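You operate a simulated robot arm through the tools that you are given. There is no shell and no other tool. Be economical: measure what you need, move in short steps, check, and stop when the job is done.

You are at the controls of a simulated two-armed robot. One attempt, no reset.

## Task
Tip the peelings from the drain basket into the waste bin.
Fine: the basket with the teal post goes back on the large bowl's drain; the bin ends shut.

It is judged by the outcome, as a careful person would: the job done as asked, and still so three seconds after it is handed in. It fails if anything else is knocked over, pushed out of place, dropped, spilled or broken.

## Robot
Two 7-joint arms with fingered hands on one trunk, on a base that drives. Base frame: it is fixed to the floor where the robot stands at the start and does not move with it; the origin is under the middle of the robot, x ahead of it, y to its left, z up; the surface under the hand at the start is at about z = 0.92. Readings come in m, degrees, newtons and seconds.
The left shoulder is at the start at [0.016, 0.163, 1.218], the right one opposite. Places, roughly: drain basket with a teal post (10x10x8 cm) [1, 0.2, 0.8]; drain of the large sink bowl [1, 0.2, 0.7]; tap lever [0.9, 0.6, 1]; waste pull-out bin [0.8, 0.1, 0.3]. Payload 4 kg a hand.
The tool frame of a hand sits at the grasp point between the pads (the TCP): z along the fingers, y along the line on which they close. The tips reach 0.036 m beyond it. The gripper opens to 0.124 m. The gripper's body begins 0.042 m behind the TCP. The gripper is a hand of 4 fingers: y runs from the thumb to the fingers, the wrist lies at [-0.015, -0.099, -0.189] in the tool frame, and closing takes about 1.5 s.
Orientation is that of the tool frame in the base frame, as [roll, pitch, yaw] about the fixed x, y, z axes, in that order (R = Rz(yaw) Ry(pitch) Rx(roll)). With the fingers straight down and the wrist toward the robot, the tool's x, y and z point along [0, 1, 0], [1, 0, 0] and [0, 0, -1] of the base frame.

## Interface
- The arms move only by the tool send_rows. It takes "left_increments", "right_increments" or both (then of equal length, played together; a hand with none holds still); each is a list of rows, each an object of numbers (a shift or turn left out is 0, a gripper value left out holds the last): "wx", "wy", "wz": the turn, a rotation vector about the tool's x, y, z in degrees; "tx", "ty", "tz": the shift along the tool's x, y, z in mm; "hand": the gripper command, from -1 (fully open) to 1 (shut), values between in proportion. In form: [{"wx": .., "wy": .., "wz": .., "tx": .., "ty": .., "tz": .., "hand": ..}, ...]. A call has 1 to 20 rows; each row is the pose to reach, as a shift and turn from the pose commanded when the call began, along the tool's axes at that moment. Each row takes 0.2 s and may step no farther than 0.05 m and 8.6 degrees from the row before; otherwise, or with a gripper value out of range, the whole call is refused. A pose out of reach is approached as far as the arm can. The call stops where the force on the tool passes 40 N (or 10 N more than at its start, if that is more) or the arm is blocked; 0.2 s more then pass. Each finger travels about 0.045 m/s and halts on what it meets, pressing with about 29 N; the grip force reading is that of the motor and also rises with nothing between the fingers. The clock runs only during rows and for 0.2 s after the last one: add rows that repeat a pose to give the fingers time. The reply holds the time, the measured pose of the TCP, the force on the tool along the base axes, the opening and the grip force, in the units named above and with some noise, with the torque about the TCP (base axes, N m) and any sound that the robot's microphone picked up.
- Cameras (640 x 400 px; columns grow to the right, rows downward): "scene" is now at [0.0805, 0.0073, 1.4269]; the picture's right is [0.09, -1.00, -0.00], its down [-0.74, -0.07, -0.67] and it looks along [0.67, 0.06, -0.74] (base axes); focal length 256 px, centre (320, 200). "left" rides on the left gripper at [-0.075, -0.086, -0.123] in its tool frame; the picture's right is [-0.70, -0.34, 0.63], its down [0.64, -0.68, 0.35] and it looks along [0.32, 0.65, 0.69] (tool axes); focal length 275 px, centre (320, 200). "right" rides on the right gripper at [0.075, -0.086, -0.123] in its tool frame; the picture's right is [-0.70, 0.34, -0.63], its down [-0.64, -0.68, 0.35] and it looks along [-0.32, 0.65, 0.69] (tool axes); focal length 275 px, centre (320, 200). There is no depth. A picture from a camera that has moved, and an enlarged one, comes with that camera's place and axes in the base frame and with its lens.
- snapshot(camera): a new picture of that camera. The clock stands still meanwhile.
- slide_trunk(by): slides the trunk up (or, below 0, down) by that many m; the arms and the scene camera ride with it, the base frame stays. It gives what a move gives, with no picture.
- base_move(legs): drives the robot by 1 to 6 legs, each [ahead, left, turn to the left] in m, m and degrees, along the robot's own axes; the way and the turn of a leg run together, so that a leg with both is an arc; at most 1.5 m and 180 degrees a leg. The arms and the cameras ride along, it lands a little off, and it stops where it bumps. It gives what a move gives.
- preshape(shape, hand): the hand has 4 fingers and takes this shape, open, in about a second: jaw (thumb against the fingers, like two jaws); tri (thumb and two fingers); tip (a fingertip pinch); poke (one finger out to press); point (the index stretched); flat (the hand flat); cup (the hand cupped); fist (a fist). The gripper value then closes the fingers along that shape, each until it touches; the sizes above hold for jaw. It gives what a move gives, with no picture.
- aim_head(pan, tilt): turns the head with the scene camera to pan (to the left, within 86 degrees either way) and tilt (down, from -29 to 69), counted from straight ahead of the robot. It gives what a move gives.
- close_up(camera, box): a new picture of the part [left, top, right, bottom] of that camera's present view, enlarged. The clock stands still meanwhile.
- job_done(): hands the job in; it is judged then, once.

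Go step by step. Nothing tells you exact positions but the pictures and the camera data: compare them with the known pose of the tool, close in by small moves and look again before you grip or let go. The budget is 120 turns and 100 pictures, counting those below and the enlarged ones. Unless the task says otherwise, let go and move clear before handing in, and close with one line.

The tools are called after "Emit:" as name(argument=value, ...) on one line, values as JSON. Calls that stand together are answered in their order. send_rows: Moves the arms, as the interface text tells. Its arguments: {"type":"object","properties":{"left_increments":{"type":"array","items":{"type":"object","properties":{"wx":{"type":"number"},"wy":{"type":"number"},"wz":{"type":"number"},"tx":{"type":"number"},"ty":{"type":"number"},"tz":{"type":"number"},"hand":{"type":"number"}}}},"right_increments":{"type":"array","items":{"type":"object","properties":{"wx":{"type":"number"},"wy":{"type":"number"},"wz":{"type":"number"},"tx":{"type":"number"},"ty":{"type":"number"},"tz":{"type":"number"},"hand":{"type":"number"}}}}},"required":[]} The other tools are called the same way: slide_trunk (by) slides the trunk up or down; preshape (shape, hand) gives the hand a shape; base_move (legs) drives the base; aim_head (pan, tilt) turns the head that bears the scene camera; snapshot (camera) takes a picture; close_up (camera, box) takes an enlarged picture of a part of a camera's view; job_done () hands the job in.

At the start:

```text
t: 0.0
left_tcp_pos: [0.7788, 0.382, 1.0864]
left_ee_rot: [179.9, 0.1, 89.9]
left_contact_force: [-0.1, 0.3, 0.1]
left_torque: [0.01, 0.01, 0.03]
left_grip_width: 0.1236
left_finger_force: 0.1
left_shape: jaw
right_tcp_pos: [0.6929, -0.1833, 1.0663]
right_ee_rot: [180.0, 0.0, 89.9]
right_contact_force: [0.3, -0.4, -0.2]
right_torque: [0.01, 0.01, 0.01]
right_grip_width: 0.1236
right_finger_force: 0.1
right_shape: jaw
trunk travel left (down, up): [-0.375, 0.103]
robot x, y, heading: [0.0015, -0.001, -0.1]
head pan, tilt: [5.2, 46.4]
```

scene: 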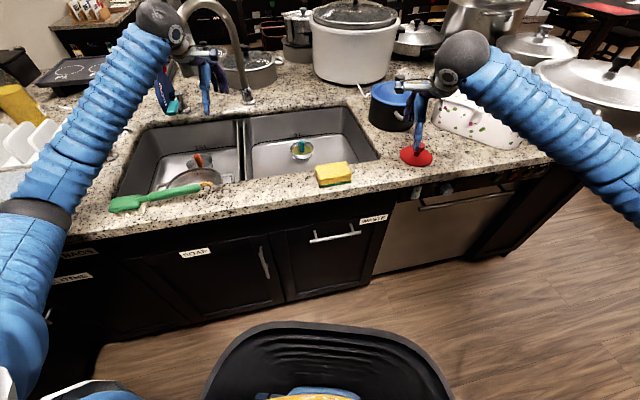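
right: 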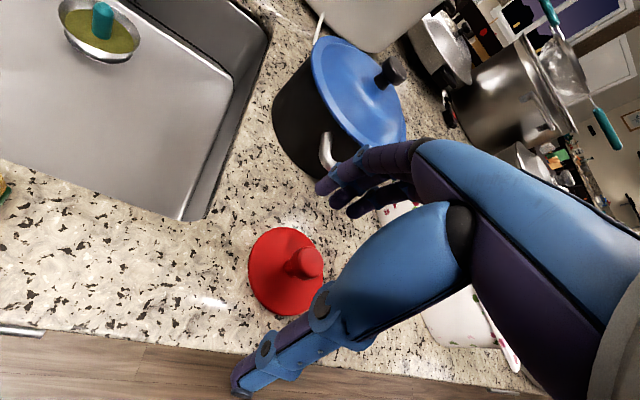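
left: 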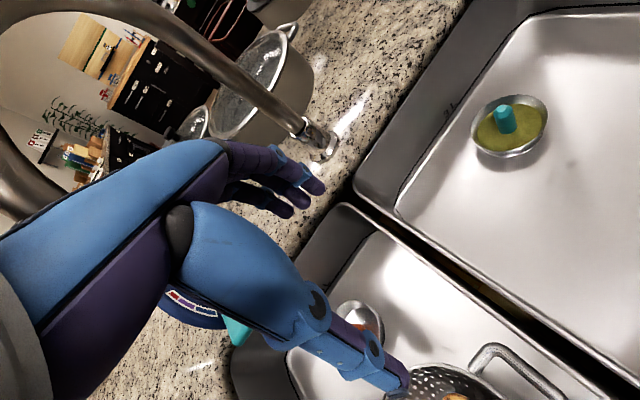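

I see the sink with two bowls, the teal-post basket in the right bowl, and the WASTE pull-out front below the counter, a bit right of centre. I will look closer at both.

Emit:
close_up(camera="scene", box=[240, 100, 400, 200])

Emit:
close_up(camera="scene", box=[220, 180, 420, 305])

```text
4.00 times, centred on (320, 150) of scene
camera zoom: at [0.0805, 0.0073, 1.4269], right [0.09, -1.0, 0.0], down [-0.74, -0.07, -0.67], along [0.67, 0.06, -0.74], focal length 1022 px, centre (320, 400)
```

zoom: 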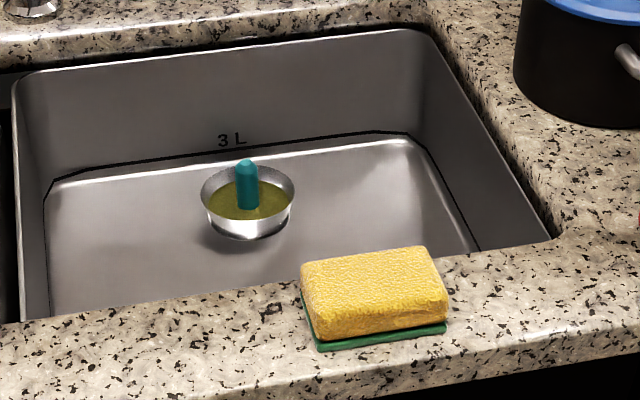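

```text
3.20 times, centred on (320, 242) of scene
camera zoom: at [0.0805, 0.0073, 1.4269], right [0.09, -1.0, 0.0], down [-0.74, -0.07, -0.67], along [0.67, 0.06, -0.74], focal length 818 px, centre (320, 64)
```

zoom: 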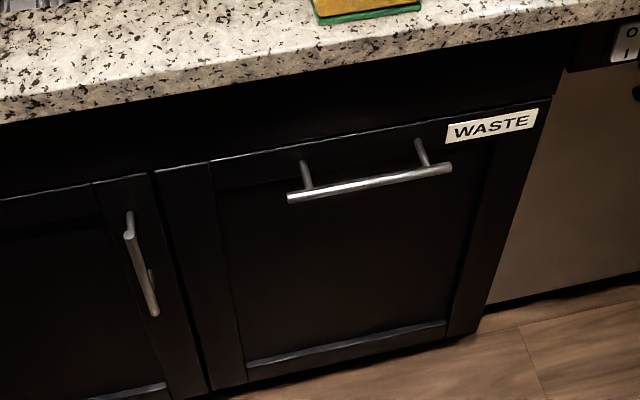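

The counter is turned about 20° relative to the robot, and the basket post top is at about (0.965, 0.166, 0.80). The bin handle is at about (0.53, 0.0, 0.76). I will look down to see the floor and base room, and enlarge the basket view from the left hand.

Emit:
aim_head(pan=0, tilt=69)

Emit:
snapshot(camera="scene")

Emit:
close_up(camera="left", box=[400, 50, 600, 175])

```text
t: 0.9
left_tcp_pos: [0.7788, 0.3821, 1.0862]
left_ee_rot: [-179.9, -0.1, 90.0]
left_contact_force: [-0.2, -0.2, -0.3]
left_torque: [-0.01, 0.03, -0.01]
left_grip_width: 0.1237
left_finger_force: 0.0
left_shape: jaw
right_tcp_pos: [0.6944, -0.1832, 1.0653]
right_ee_rot: [-180.0, 0.0, 90.0]
right_contact_force: [-0.3, -0.1, 0.7]
right_torque: [-0.02, -0.02, 0.04]
right_grip_width: 0.1236
right_finger_force: 0.1
right_shape: jaw
trunk travel left (down, up): [-0.375, 0.103]
robot x, y, heading: [0.0007, 0.0006, 0.2]
head pan, tilt: [0.0, 68.8]
```

```text
94 pictures are left
camera scene: at [0.0559, 0.0001, 1.4007], right [0.0, -1.0, 0.0], down [-0.94, 0.0, -0.34], along [0.34, 0.0, -0.94], focal length 256 px, centre (320, 200)
```

scene: 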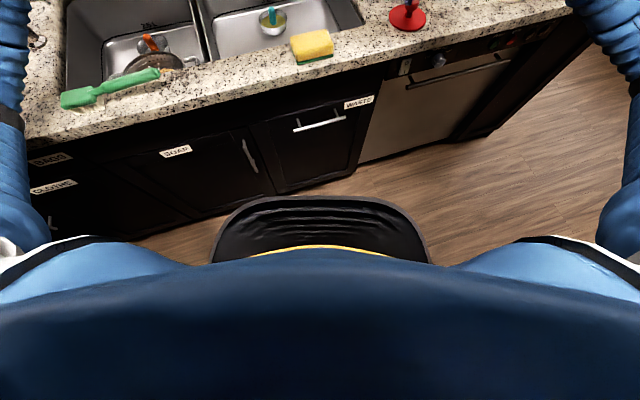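

```text
3.20 times, centred on (500, 112) of left
camera zoom: at [0.6938, 0.3084, 1.2084], right [-0.34, -0.7, -0.63], down [-0.68, 0.64, -0.35], along [0.65, 0.32, -0.69], focal length 881 px, centre (-256, 480)
```

zoom: 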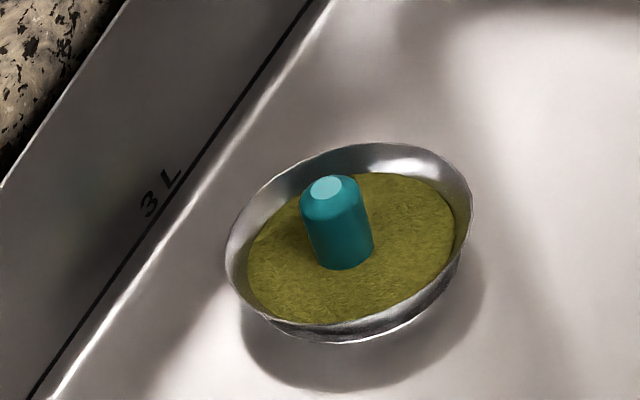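

The basket is dry and sits on the drain, with its post standing clear above the peelings. I will first pull both hands back and up so they clear the tap, then turn the robot square to the counter.

Emit:
send_rows(left_increments=[{"ty": -45, "tz": -10}, {"ty": -90, "tz": -20}, {"ty": -135, "tz": -30}, {"ty": -180, "tz": -40}, {"ty": -220, "tz": -50}], right_increments=[{"ty": -20, "tz": -10}, {"ty": -40, "tz": -20}, {"ty": -60, "tz": -30}, {"ty": -80, "tz": -40}, {"ty": -100, "tz": -50}])

Emit:
base_move(legs=[[0, 0, 20]])

Emit:
snapshot(camera="scene")

```text
t: 2.1
left_tcp_pos: [0.5578, 0.3827, 1.1395]
left_ee_rot: [179.9, 0.0, 89.8]
left_contact_force: [-0.8, 1.0, -0.5]
left_torque: [-0.02, 0.0, 0.02]
left_grip_width: 0.1238
left_finger_force: 0.1
left_shape: jaw
right_tcp_pos: [0.5947, -0.185, 1.1202]
right_ee_rot: [180.0, 0.0, 90.0]
right_contact_force: [-0.3, -0.7, -0.3]
right_torque: [0.0, 0.0, 0.02]
right_grip_width: 0.1236
right_finger_force: 0.1
right_shape: jaw
trunk travel left (down, up): [-0.375, 0.103]
robot x, y, heading: [-0.0024, -0.0004, 0.2]
head pan, tilt: [0.0, 68.8]
```

```text
t: 3.6
left_tcp_pos: [0.392, 0.5543, 1.1388]
left_ee_rot: [180.0, 0.0, 110.4]
left_contact_force: [-0.5, 0.9, 0.2]
left_torque: [0.0, -0.02, 0.02]
left_grip_width: 0.124
left_finger_force: 0.1
left_shape: jaw
right_tcp_pos: [0.6219, 0.0356, 1.1182]
right_ee_rot: [179.9, 0.0, 110.5]
right_contact_force: [-0.4, 0.4, -0.8]
right_torque: [0.0, -0.02, 0.0]
right_grip_width: 0.1239
right_finger_force: 0.1
right_shape: jaw
trunk travel left (down, up): [-0.375, 0.103]
robot x, y, heading: [-0.0048, -0.0011, 20.2]
head pan, tilt: [0.0, 68.8]
```

```text
92 pictures are left
camera scene: at [0.0519, 0.0203, 1.4007], right [0.35, -0.94, 0.0], down [-0.88, -0.33, -0.34], along [0.32, 0.12, -0.94], focal length 256 px, centre (320, 200)
```

scene: 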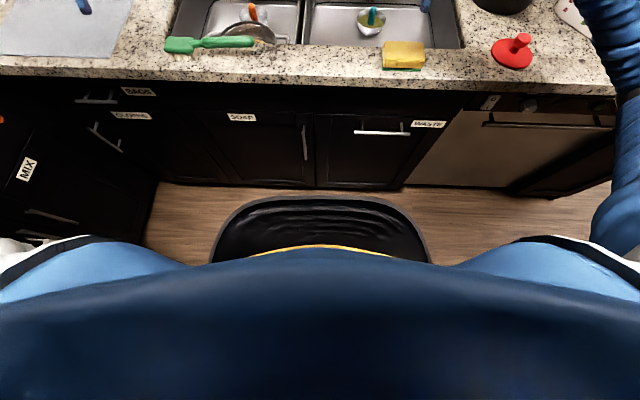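

Now the robot is square to the counter: the basket is about 0.965 ahead and 0.18 right, and the bin handle about 0.52 ahead and 0.19 right at height 0.73. I will edge ahead a little to bring the basket within the right arm's reach.

Emit:
base_move(legs=[[0.05, 0, 0]])

Emit:
snapshot(camera="scene")

Emit:
snapshot(camera="right")

```text
t: 4.5
left_tcp_pos: [0.4397, 0.5726, 1.137]
left_ee_rot: [-179.8, 0.1, 110.4]
left_contact_force: [1.0, 0.2, 0.5]
left_torque: [-0.02, 0.04, 0.01]
left_grip_width: 0.1239
left_finger_force: 0.0
left_shape: jaw
right_tcp_pos: [0.6711, 0.0541, 1.1163]
right_ee_rot: [-179.8, -0.1, 110.4]
right_contact_force: [1.0, -0.3, -0.4]
right_torque: [0.0, 0.06, -0.02]
right_grip_width: 0.1239
right_finger_force: 0.0
right_shape: jaw
trunk travel left (down, up): [-0.375, 0.103]
robot x, y, heading: [0.0453, 0.0167, 20.6]
head pan, tilt: [0.0, 68.8]
```

```text
91 pictures are left
camera scene: at [0.1026, 0.0387, 1.4005], right [0.35, -0.94, 0.0], down [-0.88, -0.33, -0.33], along [0.31, 0.12, -0.94], focal length 256 px, centre (320, 200)
```

scene: 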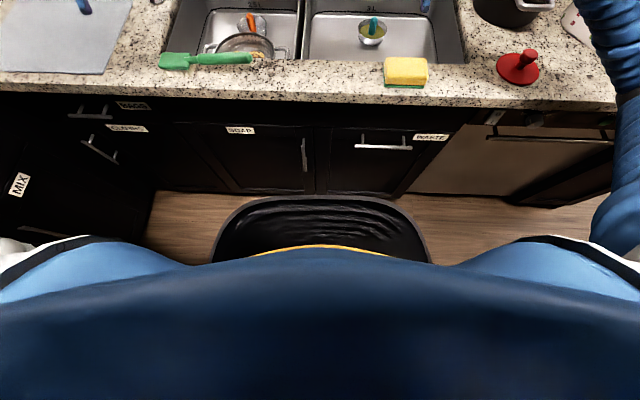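

```text
90 pictures are left
camera right: at [0.5653, 0.0939, 1.2406], right [0.56, -0.53, 0.63], down [-0.42, -0.84, -0.34], along [0.72, -0.07, -0.69], focal length 275 px, centre (320, 200)
```

right: 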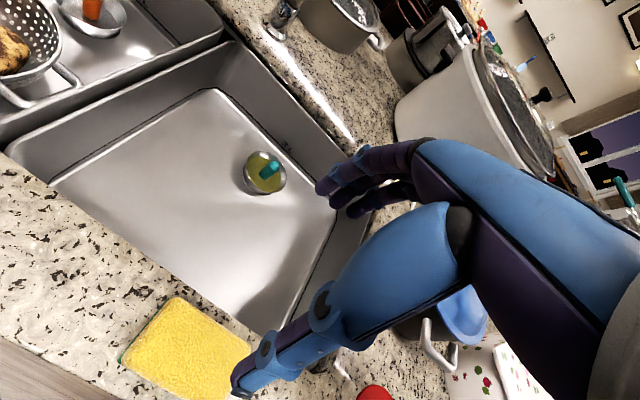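

Before going nearer I want to know how far the black base skirt reaches, so I raise the trunk a little and compare its apparent size.

Emit:
slide_trunk(by=0.1)

Emit:
snapshot(camera="scene")

```text
t: 5.8
left_tcp_pos: [0.4386, 0.5712, 1.2377]
left_ee_rot: [-180.0, 0.0, 110.4]
left_contact_force: [0.3, 0.4, 0.9]
left_torque: [0.02, 0.01, -0.01]
left_grip_width: 0.1238
left_finger_force: 0.0
left_shape: jaw
right_tcp_pos: [0.6695, 0.053, 1.2201]
right_ee_rot: [-180.0, 0.0, 110.4]
right_contact_force: [1.0, 0.1, 1.0]
right_torque: [-0.01, 0.0, 0.01]
right_grip_width: 0.1238
right_finger_force: 0.0
right_shape: jaw
trunk travel left (down, up): [-0.475, 0.003]
robot x, y, heading: [0.0457, 0.0156, 20.6]
head pan, tilt: [0.0, 68.8]
```

```text
89 pictures are left
camera scene: at [0.0892, 0.0339, 1.503], right [0.35, -0.94, 0.0], down [-0.87, -0.33, -0.36], along [0.34, 0.13, -0.93], focal length 256 px, centre (320, 200)
```

scene: 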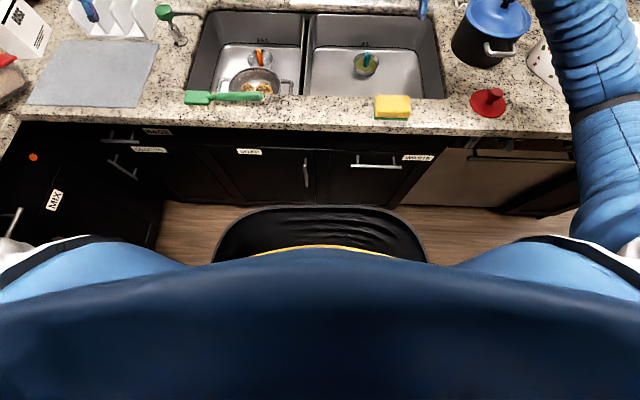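

The black skirt rides with the trunk, so it's no obstacle at floor height. I go another 8 cm ahead and bring the trunk back down.

Emit:
base_move(legs=[[0.08, 0, 0]])

Emit:
slide_trunk(by=-0.1)

Emit:
aim_head(pan=-10, tilt=45)

Emit:
snapshot(camera="scene")

Emit:
snapshot(camera="right")

```text
t: 6.9
left_tcp_pos: [0.5166, 0.6013, 1.2367]
left_ee_rot: [-179.8, 0.0, 110.4]
left_contact_force: [0.3, -0.2, -1.3]
left_torque: [-0.01, 0.01, 0.01]
left_grip_width: 0.1241
left_finger_force: 0.1
left_shape: jaw
right_tcp_pos: [0.7472, 0.0822, 1.2187]
right_ee_rot: [-179.8, 0.0, 110.4]
right_contact_force: [0.6, 0.1, 0.3]
right_torque: [0.0, 0.0, 0.04]
right_grip_width: 0.1235
right_finger_force: 0.0
right_shape: jaw
trunk travel left (down, up): [-0.475, 0.003]
robot x, y, heading: [0.1217, 0.0411, 20.2]
head pan, tilt: [0.0, 68.8]
```

```text
t: 8.2
left_tcp_pos: [0.5079, 0.5999, 1.141]
left_ee_rot: [179.6, 0.1, 110.4]
left_contact_force: [0.0, -0.3, -0.4]
left_torque: [-0.01, 0.01, 0.0]
left_grip_width: 0.1237
left_finger_force: 0.1
left_shape: jaw
right_tcp_pos: [0.7387, 0.0803, 1.122]
right_ee_rot: [179.6, 0.1, 110.3]
right_contact_force: [-1.0, 0.0, 1.1]
right_torque: [-0.09, -0.05, -0.02]
right_grip_width: 0.1235
right_finger_force: 0.1
right_shape: jaw
trunk travel left (down, up): [-0.375, 0.103]
robot x, y, heading: [0.1184, 0.0461, 20.2]
head pan, tilt: [0.0, 68.8]
```

```text
t: 9.1
left_tcp_pos: [0.5097, 0.5992, 1.1407]
left_ee_rot: [179.7, 0.1, 110.5]
left_contact_force: [0.3, 0.2, -0.1]
left_torque: [0.03, 0.0, -0.02]
left_grip_width: 0.1239
left_finger_force: 0.3
left_shape: jaw
right_tcp_pos: [0.7388, 0.0795, 1.1209]
right_ee_rot: [179.9, 0.1, 110.3]
right_contact_force: [-0.3, -0.1, -0.1]
right_torque: [0.02, 0.0, 0.03]
right_grip_width: 0.1238
right_finger_force: 0.0
right_shape: jaw
trunk travel left (down, up): [-0.375, 0.103]
robot x, y, heading: [0.1215, 0.0424, 20.2]
head pan, tilt: [-10.0, 45.0]
```

```text
88 pictures are left
camera scene: at [0.1959, 0.061, 1.4293], right [0.18, -0.98, 0.01], down [-0.71, -0.13, -0.69], along [0.68, 0.12, -0.72], focal length 256 px, centre (320, 200)
```

scene: 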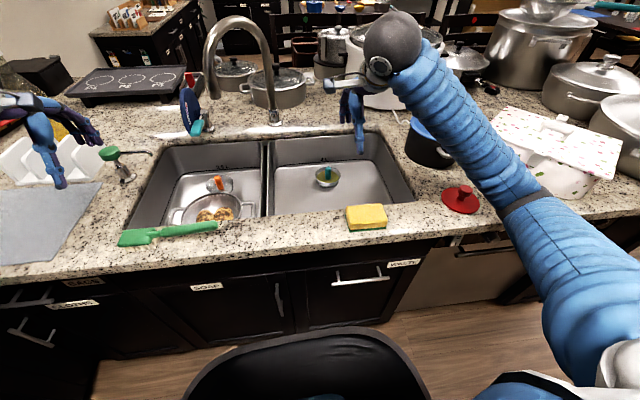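

```text
87 pictures are left
camera right: at [0.6322, 0.1205, 1.2445], right [0.56, -0.53, 0.64], down [-0.41, -0.84, -0.35], along [0.72, -0.07, -0.69], focal length 275 px, centre (320, 200)
```

right: 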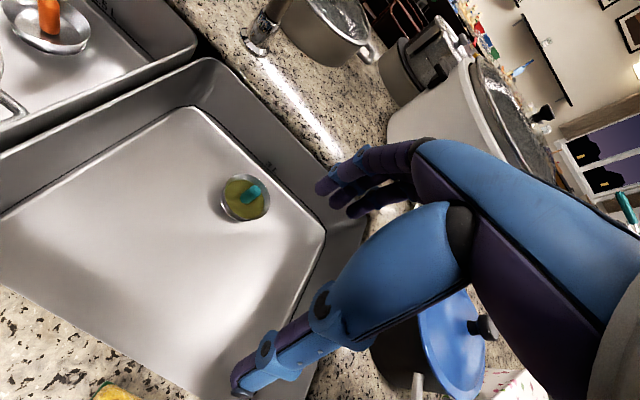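

The post top is now at about (0.953, 0.166, 0.80), about 0.23 ahead of the right hand. I move the right hand over it, staying high, and narrow the fingers.

Emit:
send_rows(right_increments=[{"ty": 45, "tx": 1, "hand": -0.2}, {"ty": 90, "tx": 3, "tz": 20}, {"ty": 135, "tx": 5, "tz": 50}, {"ty": 180, "tx": 6, "tz": 80}, {"ty": 225, "tx": 7, "tz": 110}, {"ty": 230, "tx": 7, "tz": 125}, {"ty": 230, "tx": 7, "tz": 125}])

Emit:
snapshot(camera="right")

Emit:
close_up(camera="scene", box=[240, 80, 440, 205])

```text
refused: row 3 steps farther than a row can; nothing moved
```

```text
86 pictures are left
camera right: at [0.6322, 0.1205, 1.2445], right [0.56, -0.53, 0.64], down [-0.41, -0.84, -0.35], along [0.72, -0.07, -0.69], focal length 275 px, centre (320, 200)
```

right: 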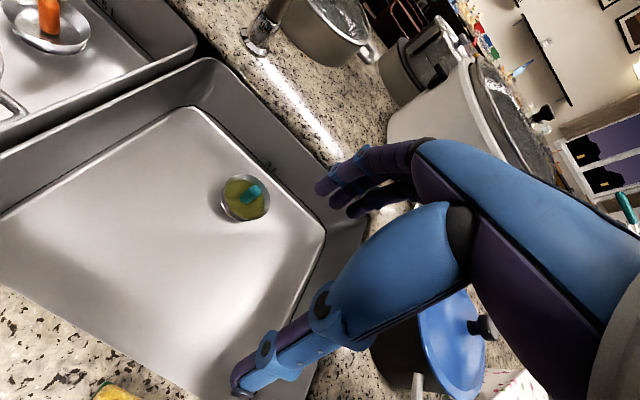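

```text
3.20 times, centred on (340, 142) of scene
camera zoom: at [0.1959, 0.061, 1.4293], right [0.18, -0.98, 0.01], down [-0.71, -0.13, -0.69], along [0.68, 0.12, -0.72], focal length 818 px, centre (256, 384)
```

zoom: 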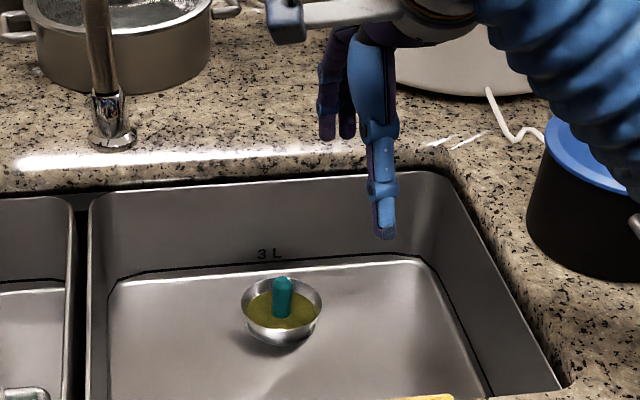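

The move was refused for a step that was too long, so nothing moved. I resend it in smaller rows.

Emit:
send_rows(right_increments=[{"ty": 42, "tx": 1, "hand": -0.2}, {"ty": 84, "tx": 3, "tz": 15}, {"ty": 125, "tx": 5, "tz": 35}, {"ty": 166, "tx": 6, "tz": 60}, {"ty": 205, "tx": 7, "tz": 90}, {"ty": 230, "tx": 7, "tz": 125}, {"ty": 230, "tx": 7, "tz": 125}])

Emit:
snapshot(camera="right")

Emit:
close_up(camera="scene", box=[240, 80, 440, 205])

```text
t: 10.9
left_tcp_pos: [0.5399, 0.533, 1.1373]
left_ee_rot: [179.7, 0.6, 105.4]
left_contact_force: [0.5, 0.4, 0.0]
left_torque: [-0.04, 0.06, -0.01]
left_grip_width: 0.124
left_finger_force: 0.0
left_shape: jaw
right_tcp_pos: [0.952, 0.0544, 1.012]
right_ee_rot: [178.7, 0.7, 104.9]
right_contact_force: [0.4, 0.7, -0.8]
right_torque: [0.0, 0.0, -0.02]
right_grip_width: 0.0747
right_finger_force: 0.0
right_shape: jaw
trunk travel left (down, up): [-0.375, 0.103]
robot x, y, heading: [0.1155, 0.013, 15.4]
head pan, tilt: [-10.0, 45.0]
stopped in row 7 (right hand): the arm was blocked; the commanded pose is now the measured one
```

```text
84 pictures are left
camera right: at [0.847, 0.1063, 1.1323], right [0.49, -0.58, 0.65], down [-0.48, -0.8, -0.35], along [0.73, -0.14, -0.67], focal length 275 px, centre (320, 200)
```

right: 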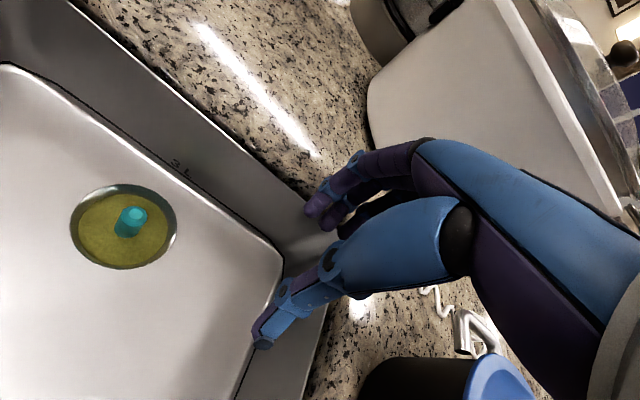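

```text
3.20 times, centred on (340, 142) of scene
camera zoom: at [0.1809, 0.026, 1.4282], right [0.1, -1.0, 0.01], down [-0.72, -0.08, -0.69], along [0.69, 0.06, -0.72], focal length 818 px, centre (256, 384)
```

zoom: 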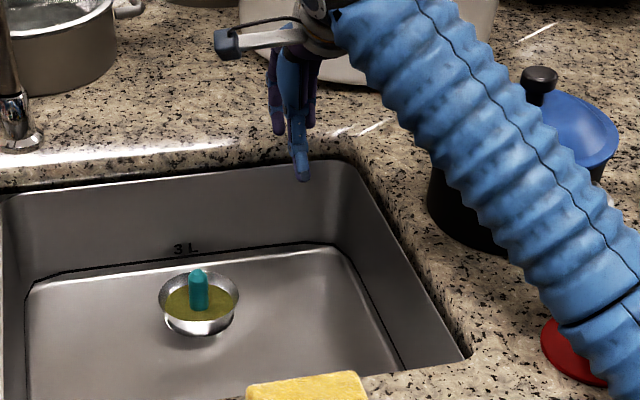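

The robot's base got turned about 5° to the right while the arm reported being blocked, so the arm may be touching something. I need to look at the whole arm before moving on.

Emit:
aim_head(pan=-45, tilt=45)

Emit:
snapshot(camera="scene")

```text
t: 11.9
left_tcp_pos: [0.5394, 0.5337, 1.1406]
left_ee_rot: [179.5, 0.5, 105.5]
left_contact_force: [0.6, 0.4, -0.1]
left_torque: [0.01, 0.01, 0.02]
left_grip_width: 0.1239
left_finger_force: 0.1
left_shape: jaw
right_tcp_pos: [0.952, 0.0558, 1.0118]
right_ee_rot: [178.8, 0.8, 104.9]
right_contact_force: [-0.2, 0.0, -0.6]
right_torque: [0.02, 0.02, 0.04]
right_grip_width: 0.0746
right_finger_force: 0.2
right_shape: jaw
trunk travel left (down, up): [-0.375, 0.103]
robot x, y, heading: [0.1163, 0.0099, 15.4]
head pan, tilt: [-45.0, 45.0]
```

```text
82 pictures are left
camera scene: at [0.1705, -0.0243, 1.4305], right [-0.49, -0.87, 0.02], down [-0.63, 0.34, -0.7], along [0.61, -0.35, -0.71], focal length 256 px, centre (320, 200)
```

scene: 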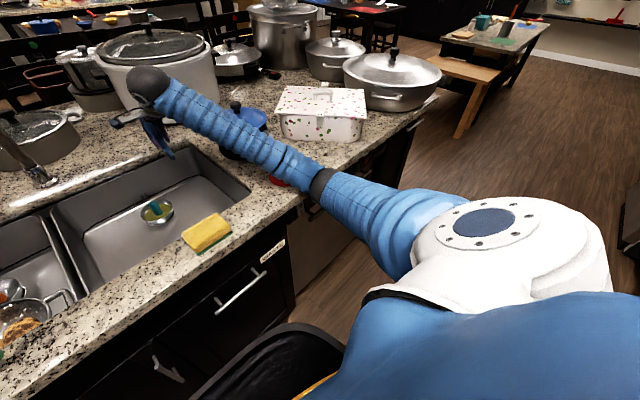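

The arm's elbow hangs low over the counter's front edge, right above the red lid, and probably presses there. I raise the trunk to lift the whole arm clear and check the red lid.

Emit:
slide_trunk(by=0.1)

Emit:
snapshot(camera="scene")

```text
t: 13.2
left_tcp_pos: [0.5516, 0.5305, 1.2366]
left_ee_rot: [-179.7, 0.2, 105.6]
left_contact_force: [0.1, 0.1, -0.7]
left_torque: [-0.04, -0.01, -0.02]
left_grip_width: 0.1239
left_finger_force: 0.0
left_shape: jaw
right_tcp_pos: [0.9634, 0.0546, 1.1009]
right_ee_rot: [179.4, 0.4, 105.2]
right_contact_force: [-0.3, 0.2, -0.2]
right_torque: [-0.02, 0.0, -0.01]
right_grip_width: 0.0745
right_finger_force: 0.1
right_shape: jaw
trunk travel left (down, up): [-0.475, 0.003]
robot x, y, heading: [0.1138, 0.0115, 15.5]
head pan, tilt: [-45.0, 45.0]
```

```text
81 pictures are left
camera scene: at [0.1761, -0.0298, 1.5319], right [-0.49, -0.87, 0.0], down [-0.62, 0.35, -0.71], along [0.62, -0.35, -0.71], focal length 256 px, centre (320, 200)
```

scene: 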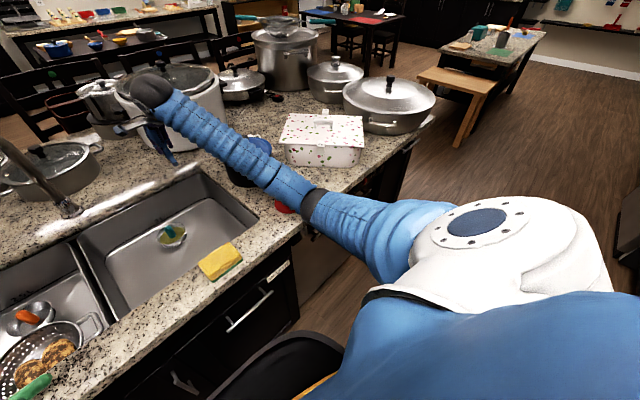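

The arm was nearly straight with its elbow hanging by the red lid's knob; raising freed it. I'll back off, shift left so the elbow stays away from the lid, square up again and come forward with the trunk high.

Emit:
base_move(legs=[[-0.15, 0, 0], [0, 0.155, 4.5]])

Emit:
aim_head(pan=-25, tilt=45)

Emit:
snapshot(camera="scene")

```text
t: 15.6
left_tcp_pos: [0.3249, 0.6708, 1.2375]
left_ee_rot: [-179.8, 0.1, 110.1]
left_contact_force: [-0.4, 0.6, 0.0]
left_torque: [-0.01, 0.0, 0.04]
left_grip_width: 0.1239
left_finger_force: 0.1
left_shape: jaw
right_tcp_pos: [0.7714, 0.2302, 1.102]
right_ee_rot: [179.3, 0.4, 109.7]
right_contact_force: [-0.5, 0.2, 0.1]
right_torque: [-0.01, -0.02, 0.03]
right_grip_width: 0.0746
right_finger_force: 0.1
right_shape: jaw
trunk travel left (down, up): [-0.475, 0.003]
robot x, y, heading: [-0.0693, 0.119, 20.2]
head pan, tilt: [-45.0, 45.0]
```

```text
t: 16.4
left_tcp_pos: [0.3238, 0.6703, 1.2374]
left_ee_rot: [-179.8, 0.1, 110.1]
left_contact_force: [0.2, -0.6, 0.3]
left_torque: [-0.02, -0.04, -0.04]
left_grip_width: 0.1238
left_finger_force: 0.1
left_shape: jaw
right_tcp_pos: [0.7724, 0.2285, 1.1021]
right_ee_rot: [179.3, 0.3, 109.7]
right_contact_force: [0.3, -0.9, 0.5]
right_torque: [0.01, 0.02, -0.02]
right_grip_width: 0.0743
right_finger_force: 0.1
right_shape: jaw
trunk travel left (down, up): [-0.475, 0.003]
robot x, y, heading: [-0.0704, 0.1204, 19.7]
head pan, tilt: [-25.0, 45.0]
```

```text
80 pictures are left
camera scene: at [0.0015, 0.1077, 1.5316], right [-0.08, -1.0, 0.0], down [-0.7, 0.06, -0.71], along [0.7, -0.06, -0.71], focal length 256 px, centre (320, 200)
```

scene: 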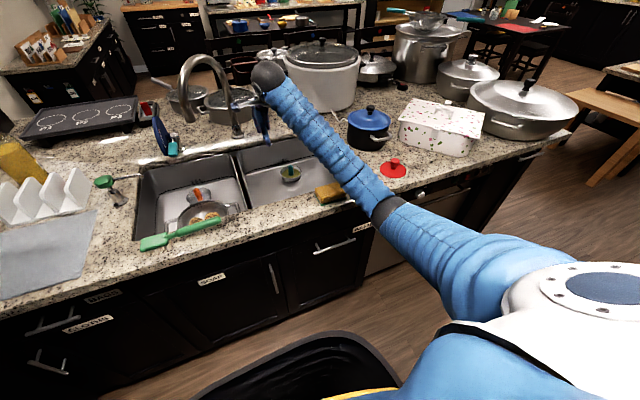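

The red lid, the sponge and the pot are all where they were. I shift the hand right to line up with the basket before driving forward.

Emit:
send_rows(right_increments=[{"tx": -40}, {"tx": -80}, {"tx": -115}])

Emit:
base_move(legs=[[0.13, 0, 0]])

Emit:
snapshot(camera="right")

Emit:
snapshot(camera="scene")

```text
t: 17.2
left_tcp_pos: [0.323, 0.6696, 1.2368]
left_ee_rot: [-179.8, 0.0, 110.2]
left_contact_force: [0.2, 0.2, 0.3]
left_torque: [0.01, 0.01, 0.01]
left_grip_width: 0.1239
left_finger_force: 0.0
left_shape: jaw
right_tcp_pos: [0.811, 0.1176, 1.1016]
right_ee_rot: [179.4, 0.4, 109.7]
right_contact_force: [-0.9, -0.1, -0.1]
right_torque: [0.02, -0.01, 0.03]
right_grip_width: 0.0746
right_finger_force: 0.0
right_shape: jaw
trunk travel left (down, up): [-0.475, 0.003]
robot x, y, heading: [-0.0718, 0.1218, 20.2]
head pan, tilt: [-25.0, 45.0]
```

```text
t: 18.5
left_tcp_pos: [0.4497, 0.7168, 1.2368]
left_ee_rot: [-179.8, 0.0, 110.2]
left_contact_force: [-0.6, -0.9, 0.4]
left_torque: [-0.01, 0.01, -0.02]
left_grip_width: 0.1241
left_finger_force: 0.0
left_shape: jaw
right_tcp_pos: [0.9363, 0.1658, 1.1002]
right_ee_rot: [179.4, 0.3, 109.7]
right_contact_force: [-0.1, -1.0, -0.1]
right_torque: [0.01, 0.06, 0.0]
right_grip_width: 0.0745
right_finger_force: 0.0
right_shape: jaw
trunk travel left (down, up): [-0.475, 0.003]
robot x, y, heading: [0.0541, 0.1631, 20.5]
head pan, tilt: [-25.0, 45.0]
```

```text
79 pictures are left
camera right: at [0.829, 0.2072, 1.2233], right [0.54, -0.54, 0.64], down [-0.42, -0.84, -0.35], along [0.73, -0.08, -0.68], focal length 275 px, centre (320, 200)
```

right: 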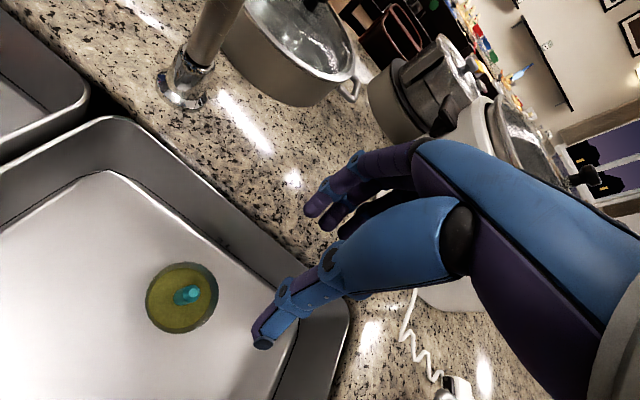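

```text
78 pictures are left
camera scene: at [0.1263, 0.1548, 1.5317], right [-0.08, -1.0, 0.0], down [-0.71, 0.06, -0.71], along [0.7, -0.06, -0.71], focal length 256 px, centre (320, 200)
```

scene: 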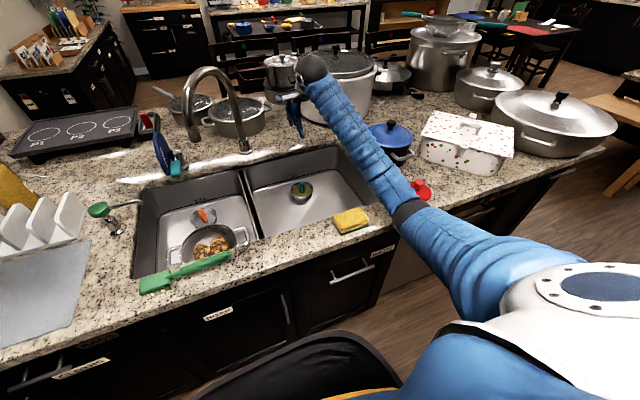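

The post is confirmed at about (0.958, 0.166), top at 0.80. I centre the hand over it and lower it in stages, watching for the arm touching anything.

Emit:
send_rows(right_increments=[{"tx": -4, "ty": 10, "tz": 30}, {"tx": -7, "ty": 20, "tz": 60}, {"tx": -7, "ty": 20, "tz": 90}, {"tx": -7, "ty": 20, "tz": 120}, {"tx": -7, "ty": 20, "tz": 120}])

Emit:
snapshot(camera="scene")

```text
t: 19.7
left_tcp_pos: [0.448, 0.7171, 1.2376]
left_ee_rot: [-179.8, 0.0, 110.2]
left_contact_force: [-1.1, 0.2, -0.8]
left_torque: [-0.02, 0.03, 0.02]
left_grip_width: 0.1239
left_finger_force: 0.0
left_shape: jaw
right_tcp_pos: [0.9582, 0.1674, 0.9844]
right_ee_rot: [179.4, 0.3, 109.8]
right_contact_force: [0.8, 1.1, -0.1]
right_torque: [0.02, 0.01, 0.0]
right_grip_width: 0.0744
right_finger_force: 0.1
right_shape: jaw
trunk travel left (down, up): [-0.475, 0.003]
robot x, y, heading: [0.0523, 0.1633, 20.5]
head pan, tilt: [-25.0, 45.0]
```

```text
77 pictures are left
camera scene: at [0.126, 0.1547, 1.5317], right [-0.08, -1.0, 0.0], down [-0.7, 0.06, -0.71], along [0.7, -0.06, -0.71], focal length 256 px, centre (320, 200)
```

scene: 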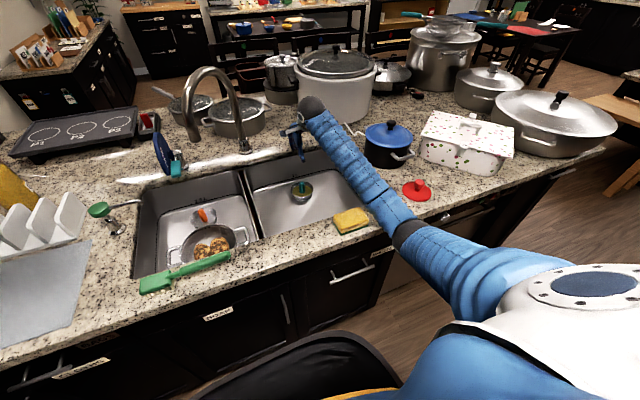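

The way is clear so far. I lower another 8 cm and look again.

Emit:
send_rows(right_increments=[{"tz": 25}, {"tz": 50}, {"tz": 80}, {"tz": 80}])

Emit:
close_up(camera="scene", box=[240, 90, 480, 240])

Emit:
snapshot(camera="right")

```text
t: 20.7
left_tcp_pos: [0.442, 0.7176, 1.2411]
left_ee_rot: [179.8, 0.3, 110.2]
left_contact_force: [-0.1, -0.3, -0.1]
left_torque: [0.0, 0.01, 0.03]
left_grip_width: 0.1242
left_finger_force: 0.0
left_shape: jaw
right_tcp_pos: [0.9612, 0.1631, 0.9285]
right_ee_rot: [177.9, 0.8, 109.4]
right_contact_force: [0.4, -0.2, -0.2]
right_torque: [0.0, -0.02, -0.02]
right_grip_width: 0.0747
right_finger_force: 0.0
right_shape: jaw
trunk travel left (down, up): [-0.475, 0.003]
robot x, y, heading: [0.0586, 0.1636, 20.1]
head pan, tilt: [-25.0, 45.0]
```

```text
2.67 times, centred on (360, 165) of scene
camera zoom: at [0.1173, 0.1563, 1.5336], right [-0.08, -1.0, 0.0], down [-0.7, 0.06, -0.71], along [0.71, -0.06, -0.7], focal length 681 px, centre (213, 293)
```

zoom: 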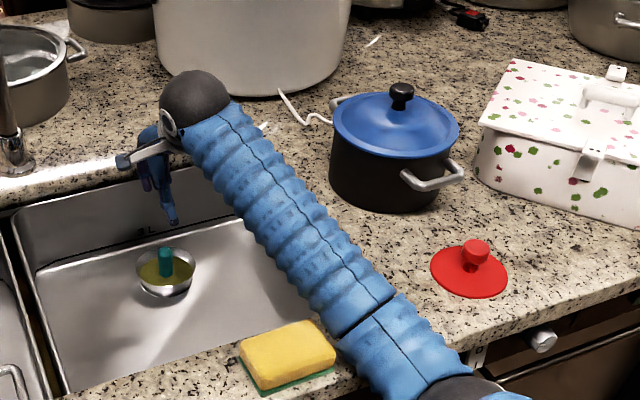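

```text
75 pictures are left
camera right: at [0.8502, 0.2052, 1.0467], right [0.52, -0.54, 0.66], down [-0.41, -0.84, -0.36], along [0.74, -0.08, -0.66], focal length 275 px, centre (320, 200)
```

right: 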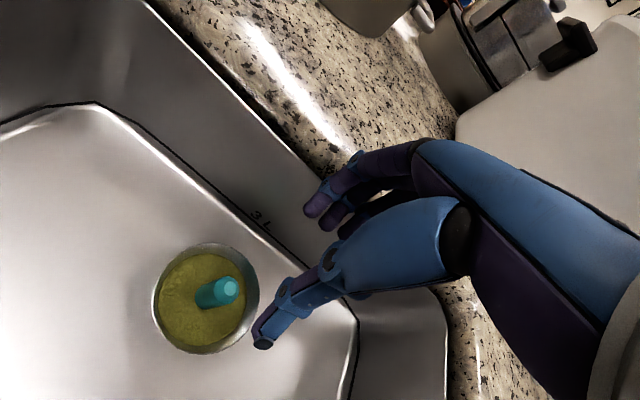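

The hand stopped 2.5 cm short and the body leaned slightly, so part of the arm is likely resting on something. I check around the elbow.

Emit:
aim_head(pan=-35, tilt=60)

Emit:
snapshot(camera="scene")

```text
t: 21.5
left_tcp_pos: [0.4404, 0.7187, 1.2397]
left_ee_rot: [179.8, 0.4, 110.2]
left_contact_force: [0.2, -0.3, 0.2]
left_torque: [0.02, -0.05, 0.0]
left_grip_width: 0.124
left_finger_force: 0.1
left_shape: jaw
right_tcp_pos: [0.9609, 0.163, 0.9272]
right_ee_rot: [177.9, 0.9, 109.4]
right_contact_force: [1.0, -0.4, -0.1]
right_torque: [0.02, 0.0, 0.02]
right_grip_width: 0.0747
right_finger_force: 0.1
right_shape: jaw
trunk travel left (down, up): [-0.475, 0.003]
robot x, y, heading: [0.0547, 0.1664, 20.2]
head pan, tilt: [-35.0, 60.0]
```

```text
74 pictures are left
camera scene: at [0.0996, 0.1466, 1.513], right [-0.25, -0.97, 0.0], down [-0.83, 0.22, -0.51], along [0.49, -0.13, -0.86], focal length 256 px, centre (320, 200)
```

scene: 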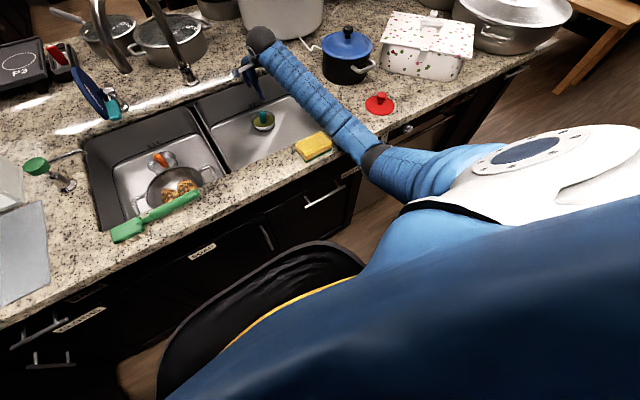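

The forearm just ahead of the elbow rests on the counter's front edge. I lift the hand, back the base off so the arm is straighter (elbow higher), and retry.

Emit:
send_rows(right_increments=[{"tz": -30}, {"tz": -60}, {"tz": -90}, {"tz": -120}])

Emit:
base_move(legs=[[-0.08, 0, 0]])

```text
t: 22.5
left_tcp_pos: [0.4497, 0.7169, 1.2359]
left_ee_rot: [-179.8, 0.1, 110.2]
left_contact_force: [0.5, 0.3, -0.3]
left_torque: [0.0, -0.01, 0.0]
left_grip_width: 0.1239
left_finger_force: 0.0
left_shape: jaw
right_tcp_pos: [0.9547, 0.1675, 1.0199]
right_ee_rot: [179.6, 0.4, 109.6]
right_contact_force: [-0.3, -0.2, 0.4]
right_torque: [-0.02, -0.02, 0.04]
right_grip_width: 0.0747
right_finger_force: 0.1
right_shape: jaw
trunk travel left (down, up): [-0.475, 0.003]
robot x, y, heading: [0.0571, 0.1646, 20.6]
head pan, tilt: [-35.0, 60.0]
```

```text
t: 23.5
left_tcp_pos: [0.3712, 0.6893, 1.2392]
left_ee_rot: [180.0, 0.1, 110.3]
left_contact_force: [-0.8, 0.3, 0.8]
left_torque: [0.03, -0.02, -0.01]
left_grip_width: 0.1237
left_finger_force: 0.0
left_shape: jaw
right_tcp_pos: [0.8806, 0.142, 1.0247]
right_ee_rot: [179.3, 0.4, 109.8]
right_contact_force: [-0.1, 0.3, 0.7]
right_torque: [0.01, -0.04, -0.03]
right_grip_width: 0.0745
right_finger_force: 0.1
right_shape: jaw
trunk travel left (down, up): [-0.475, 0.003]
robot x, y, heading: [-0.019, 0.1361, 20.3]
head pan, tilt: [-35.0, 60.0]
```

Emit:
send_rows(right_increments=[{"ty": 40, "tx": -2}, {"ty": 80, "tx": -3}, {"ty": 80, "tx": -3, "tz": 30}, {"ty": 80, "tx": -3, "tz": 60}, {"ty": 80, "tx": -3, "tz": 90}, {"ty": 80, "tx": -3, "tz": 120}, {"ty": 80, "tx": -3, "tz": 120}])

Emit:
snapshot(camera="scene")

Emit:
snapshot(camera="right")

```text
t: 25.1
left_tcp_pos: [0.367, 0.6887, 1.2403]
left_ee_rot: [179.8, 0.2, 110.3]
left_contact_force: [-0.3, -0.5, 0.3]
left_torque: [-0.03, 0.0, -0.01]
left_grip_width: 0.1237
left_finger_force: 0.0
left_shape: jaw
right_tcp_pos: [0.9576, 0.1667, 0.921]
right_ee_rot: [178.4, 0.5, 109.7]
right_contact_force: [1.7, -0.2, -0.1]
right_torque: [0.02, 0.02, -0.02]
right_grip_width: 0.0746
right_finger_force: 0.0
right_shape: jaw
trunk travel left (down, up): [-0.475, 0.003]
robot x, y, heading: [-0.0188, 0.1351, 20.4]
head pan, tilt: [-35.0, 60.0]
```

```text
73 pictures are left
camera scene: at [0.0282, 0.1166, 1.5132], right [-0.25, -0.97, 0.0], down [-0.83, 0.22, -0.5], along [0.49, -0.13, -0.86], focal length 256 px, centre (320, 200)
```

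scene: 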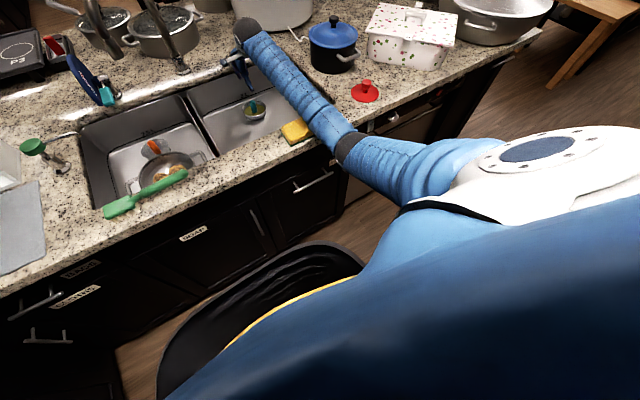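

```text
72 pictures are left
camera right: at [0.8478, 0.2076, 1.0405], right [0.53, -0.54, 0.65], down [-0.41, -0.84, -0.36], along [0.74, -0.08, -0.67], focal length 275 px, centre (320, 200)
```

right: 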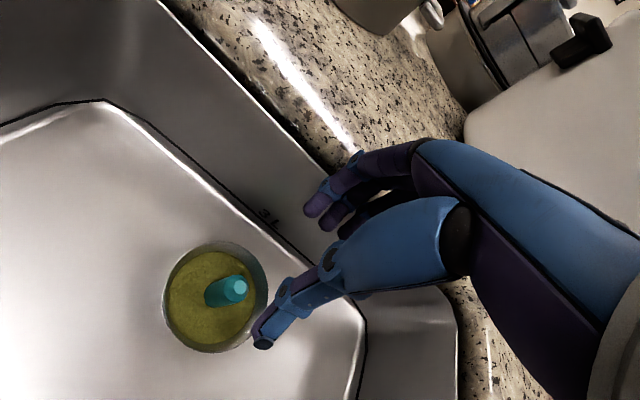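

I'll enlarge the spot where the forearm crosses the counter edge and sponge.

Emit:
close_up(camera="scene", box=[240, 80, 400, 180])

Emit:
snapshot(camera="left")

```text
4.00 times, centred on (320, 130) of scene
camera zoom: at [0.0282, 0.1166, 1.5132], right [-0.25, -0.97, 0.0], down [-0.83, 0.22, -0.5], along [0.49, -0.13, -0.86], focal length 1022 px, centre (320, 480)
```

zoom: 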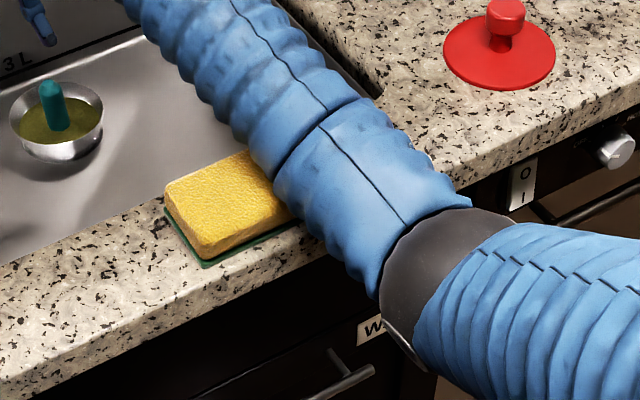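

```text
70 pictures are left
camera left: at [0.3125, 0.5908, 1.3625], right [-0.07, -0.77, -0.63], down [-0.86, 0.37, -0.35], along [0.5, 0.52, -0.69], focal length 275 px, centre (320, 200)
```

left: 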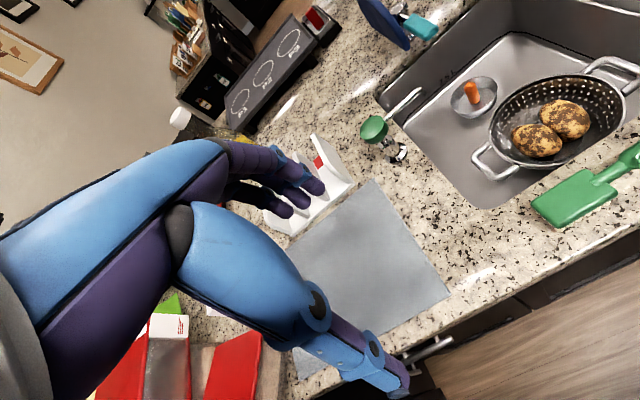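

The forearm passes right over the sponge's edge; straightening the arm more should lift it off. I raise the hand, back the base another 5 cm and extend further.

Emit:
send_rows(right_increments=[{"tz": -40}, {"tz": -80}, {"tz": -110}])

Emit:
base_move(legs=[[-0.055, 0, 0]])

Emit:
close_up(camera="scene", box=[200, 60, 440, 210])

```text
t: 25.9
left_tcp_pos: [0.3726, 0.6894, 1.2371]
left_ee_rot: [-179.8, 0.0, 110.4]
left_contact_force: [0.0, 0.0, -0.1]
left_torque: [0.01, 0.02, 0.01]
left_grip_width: 0.1237
left_finger_force: 0.1
left_shape: jaw
right_tcp_pos: [0.9569, 0.1681, 1.0131]
right_ee_rot: [179.5, 0.3, 109.8]
right_contact_force: [-0.1, -0.6, 0.1]
right_torque: [0.03, 0.03, -0.04]
right_grip_width: 0.0744
right_finger_force: 0.0
right_shape: jaw
trunk travel left (down, up): [-0.475, 0.003]
robot x, y, heading: [-0.0186, 0.1361, 20.2]
head pan, tilt: [-35.0, 60.0]
```

```text
t: 26.9
left_tcp_pos: [0.3204, 0.6705, 1.2388]
left_ee_rot: [-180.0, 0.1, 110.2]
left_contact_force: [-0.7, -0.3, -0.5]
left_torque: [0.02, -0.02, 0.0]
left_grip_width: 0.124
left_finger_force: 0.0
left_shape: jaw
right_tcp_pos: [0.9051, 0.1474, 1.0164]
right_ee_rot: [179.3, 0.4, 109.7]
right_contact_force: [-0.4, -0.5, 0.0]
right_torque: [0.01, -0.01, 0.03]
right_grip_width: 0.0745
right_finger_force: 0.0
right_shape: jaw
trunk travel left (down, up): [-0.475, 0.003]
robot x, y, heading: [-0.071, 0.1187, 20.3]
head pan, tilt: [-35.0, 60.0]
```

```text
2.67 times, centred on (320, 135) of scene
camera zoom: at [-0.0179, 0.0971, 1.5122], right [-0.25, -0.97, 0.0], down [-0.84, 0.22, -0.5], along [0.48, -0.13, -0.87], focal length 681 px, centre (320, 373)
```

zoom: 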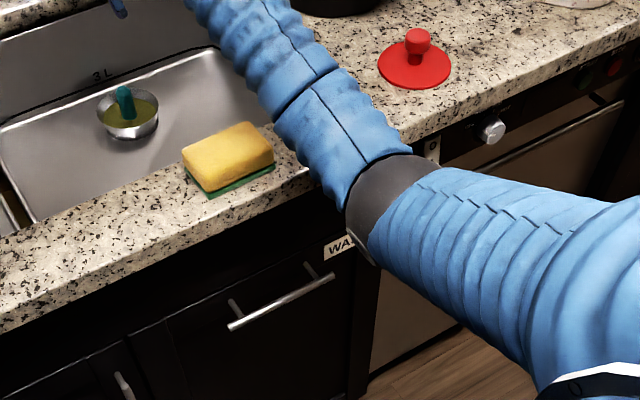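

The sponge and lid haven't noticeably moved. I extend 56 mm and lower in two stages, comparing commanded and reached height.

Emit:
send_rows(right_increments=[{"ty": 30}, {"ty": 56}, {"ty": 56, "tz": 30}, {"ty": 56, "tz": 60}, {"ty": 56, "tz": 60}])

Emit:
send_rows(right_increments=[{"tz": 25}, {"tz": 50}, {"tz": 50}])

Emit:
close_up(camera="scene", box=[200, 60, 440, 210])

```text
t: 28.1
left_tcp_pos: [0.3212, 0.6709, 1.2375]
left_ee_rot: [-179.8, 0.0, 110.3]
left_contact_force: [-0.4, -0.1, 0.3]
left_torque: [0.01, 0.0, 0.02]
left_grip_width: 0.1237
left_finger_force: 0.0
left_shape: jaw
right_tcp_pos: [0.9611, 0.1664, 0.956]
right_ee_rot: [179.3, 0.4, 109.6]
right_contact_force: [0.0, 0.3, -1.3]
right_torque: [0.01, 0.0, 0.02]
right_grip_width: 0.0747
right_finger_force: 0.0
right_shape: jaw
trunk travel left (down, up): [-0.475, 0.003]
robot x, y, heading: [-0.0724, 0.1131, 20.3]
head pan, tilt: [-35.0, 60.0]
```

```text
t: 28.9
left_tcp_pos: [0.323, 0.6703, 1.2383]
left_ee_rot: [-179.9, 0.0, 110.2]
left_contact_force: [0.2, -0.6, 0.8]
left_torque: [-0.01, 0.0, 0.01]
left_grip_width: 0.1242
left_finger_force: 0.1
left_shape: jaw
right_tcp_pos: [0.9615, 0.1682, 0.9051]
right_ee_rot: [179.4, 0.4, 109.7]
right_contact_force: [-0.3, 0.0, 0.3]
right_torque: [0.01, -0.01, 0.02]
right_grip_width: 0.0747
right_finger_force: 0.1
right_shape: jaw
trunk travel left (down, up): [-0.475, 0.003]
robot x, y, heading: [-0.0669, 0.1195, 20.2]
head pan, tilt: [-35.0, 60.0]
```

```text
2.67 times, centred on (320, 135) of scene
camera zoom: at [-0.0155, 0.0981, 1.5122], right [-0.25, -0.97, 0.0], down [-0.84, 0.22, -0.5], along [0.48, -0.13, -0.87], focal length 681 px, centre (320, 373)
```

zoom: 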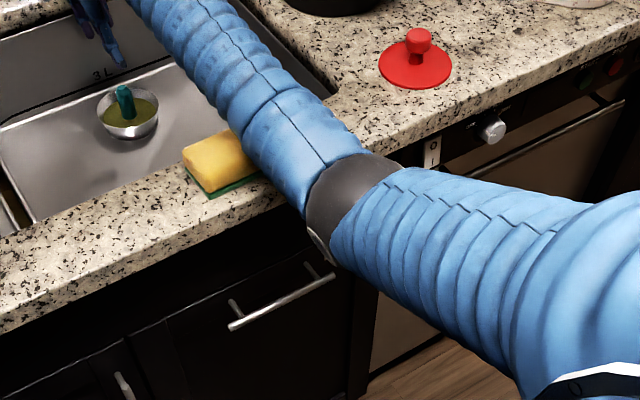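

This time there is no contact and the hand reaches the commanded height. I lower a bit more and check the alignment with the post.

Emit:
send_rows(right_increments=[{"tz": 20}, {"tz": 40}, {"tz": 40}])

Emit:
snapshot(camera="right")

Emit:
close_up(camera="scene", box=[180, 50, 340, 150])

```text
t: 29.7
left_tcp_pos: [0.3195, 0.6718, 1.2392]
left_ee_rot: [-179.9, 0.3, 110.1]
left_contact_force: [0.1, 0.6, 0.7]
left_torque: [-0.01, 0.01, 0.02]
left_grip_width: 0.124
left_finger_force: 0.1
left_shape: jaw
right_tcp_pos: [0.96, 0.1651, 0.8689]
right_ee_rot: [179.1, 0.4, 109.7]
right_contact_force: [0.3, 1.0, 0.3]
right_torque: [0.03, 0.02, -0.02]
right_grip_width: 0.0744
right_finger_force: 0.0
right_shape: jaw
trunk travel left (down, up): [-0.475, 0.003]
robot x, y, heading: [-0.0699, 0.1189, 20.5]
head pan, tilt: [-35.0, 60.0]
```

```text
67 pictures are left
camera right: at [0.8514, 0.207, 0.9911], right [0.54, -0.54, 0.64], down [-0.42, -0.84, -0.35], along [0.73, -0.08, -0.68], focal length 275 px, centre (320, 200)
```

right: 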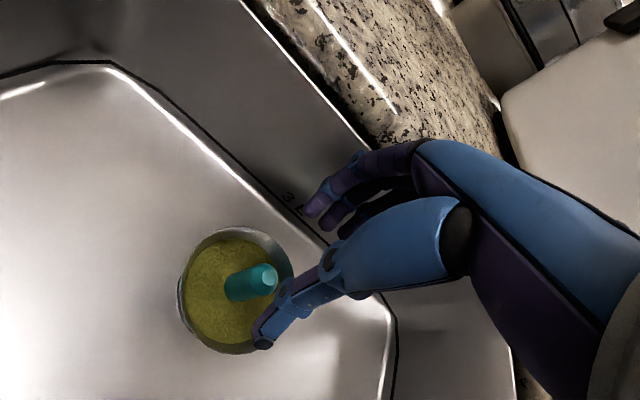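

```text
4.00 times, centred on (260, 100) of scene
camera zoom: at [-0.0196, 0.0984, 1.5128], right [-0.25, -0.97, 0.0], down [-0.84, 0.22, -0.5], along [0.49, -0.13, -0.86], focal length 1022 px, centre (560, 600)
```

zoom: 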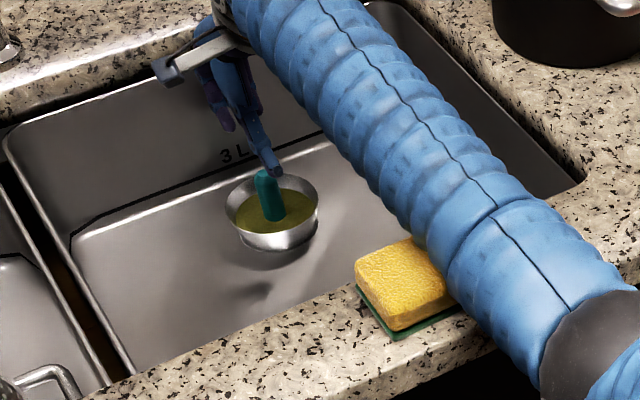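

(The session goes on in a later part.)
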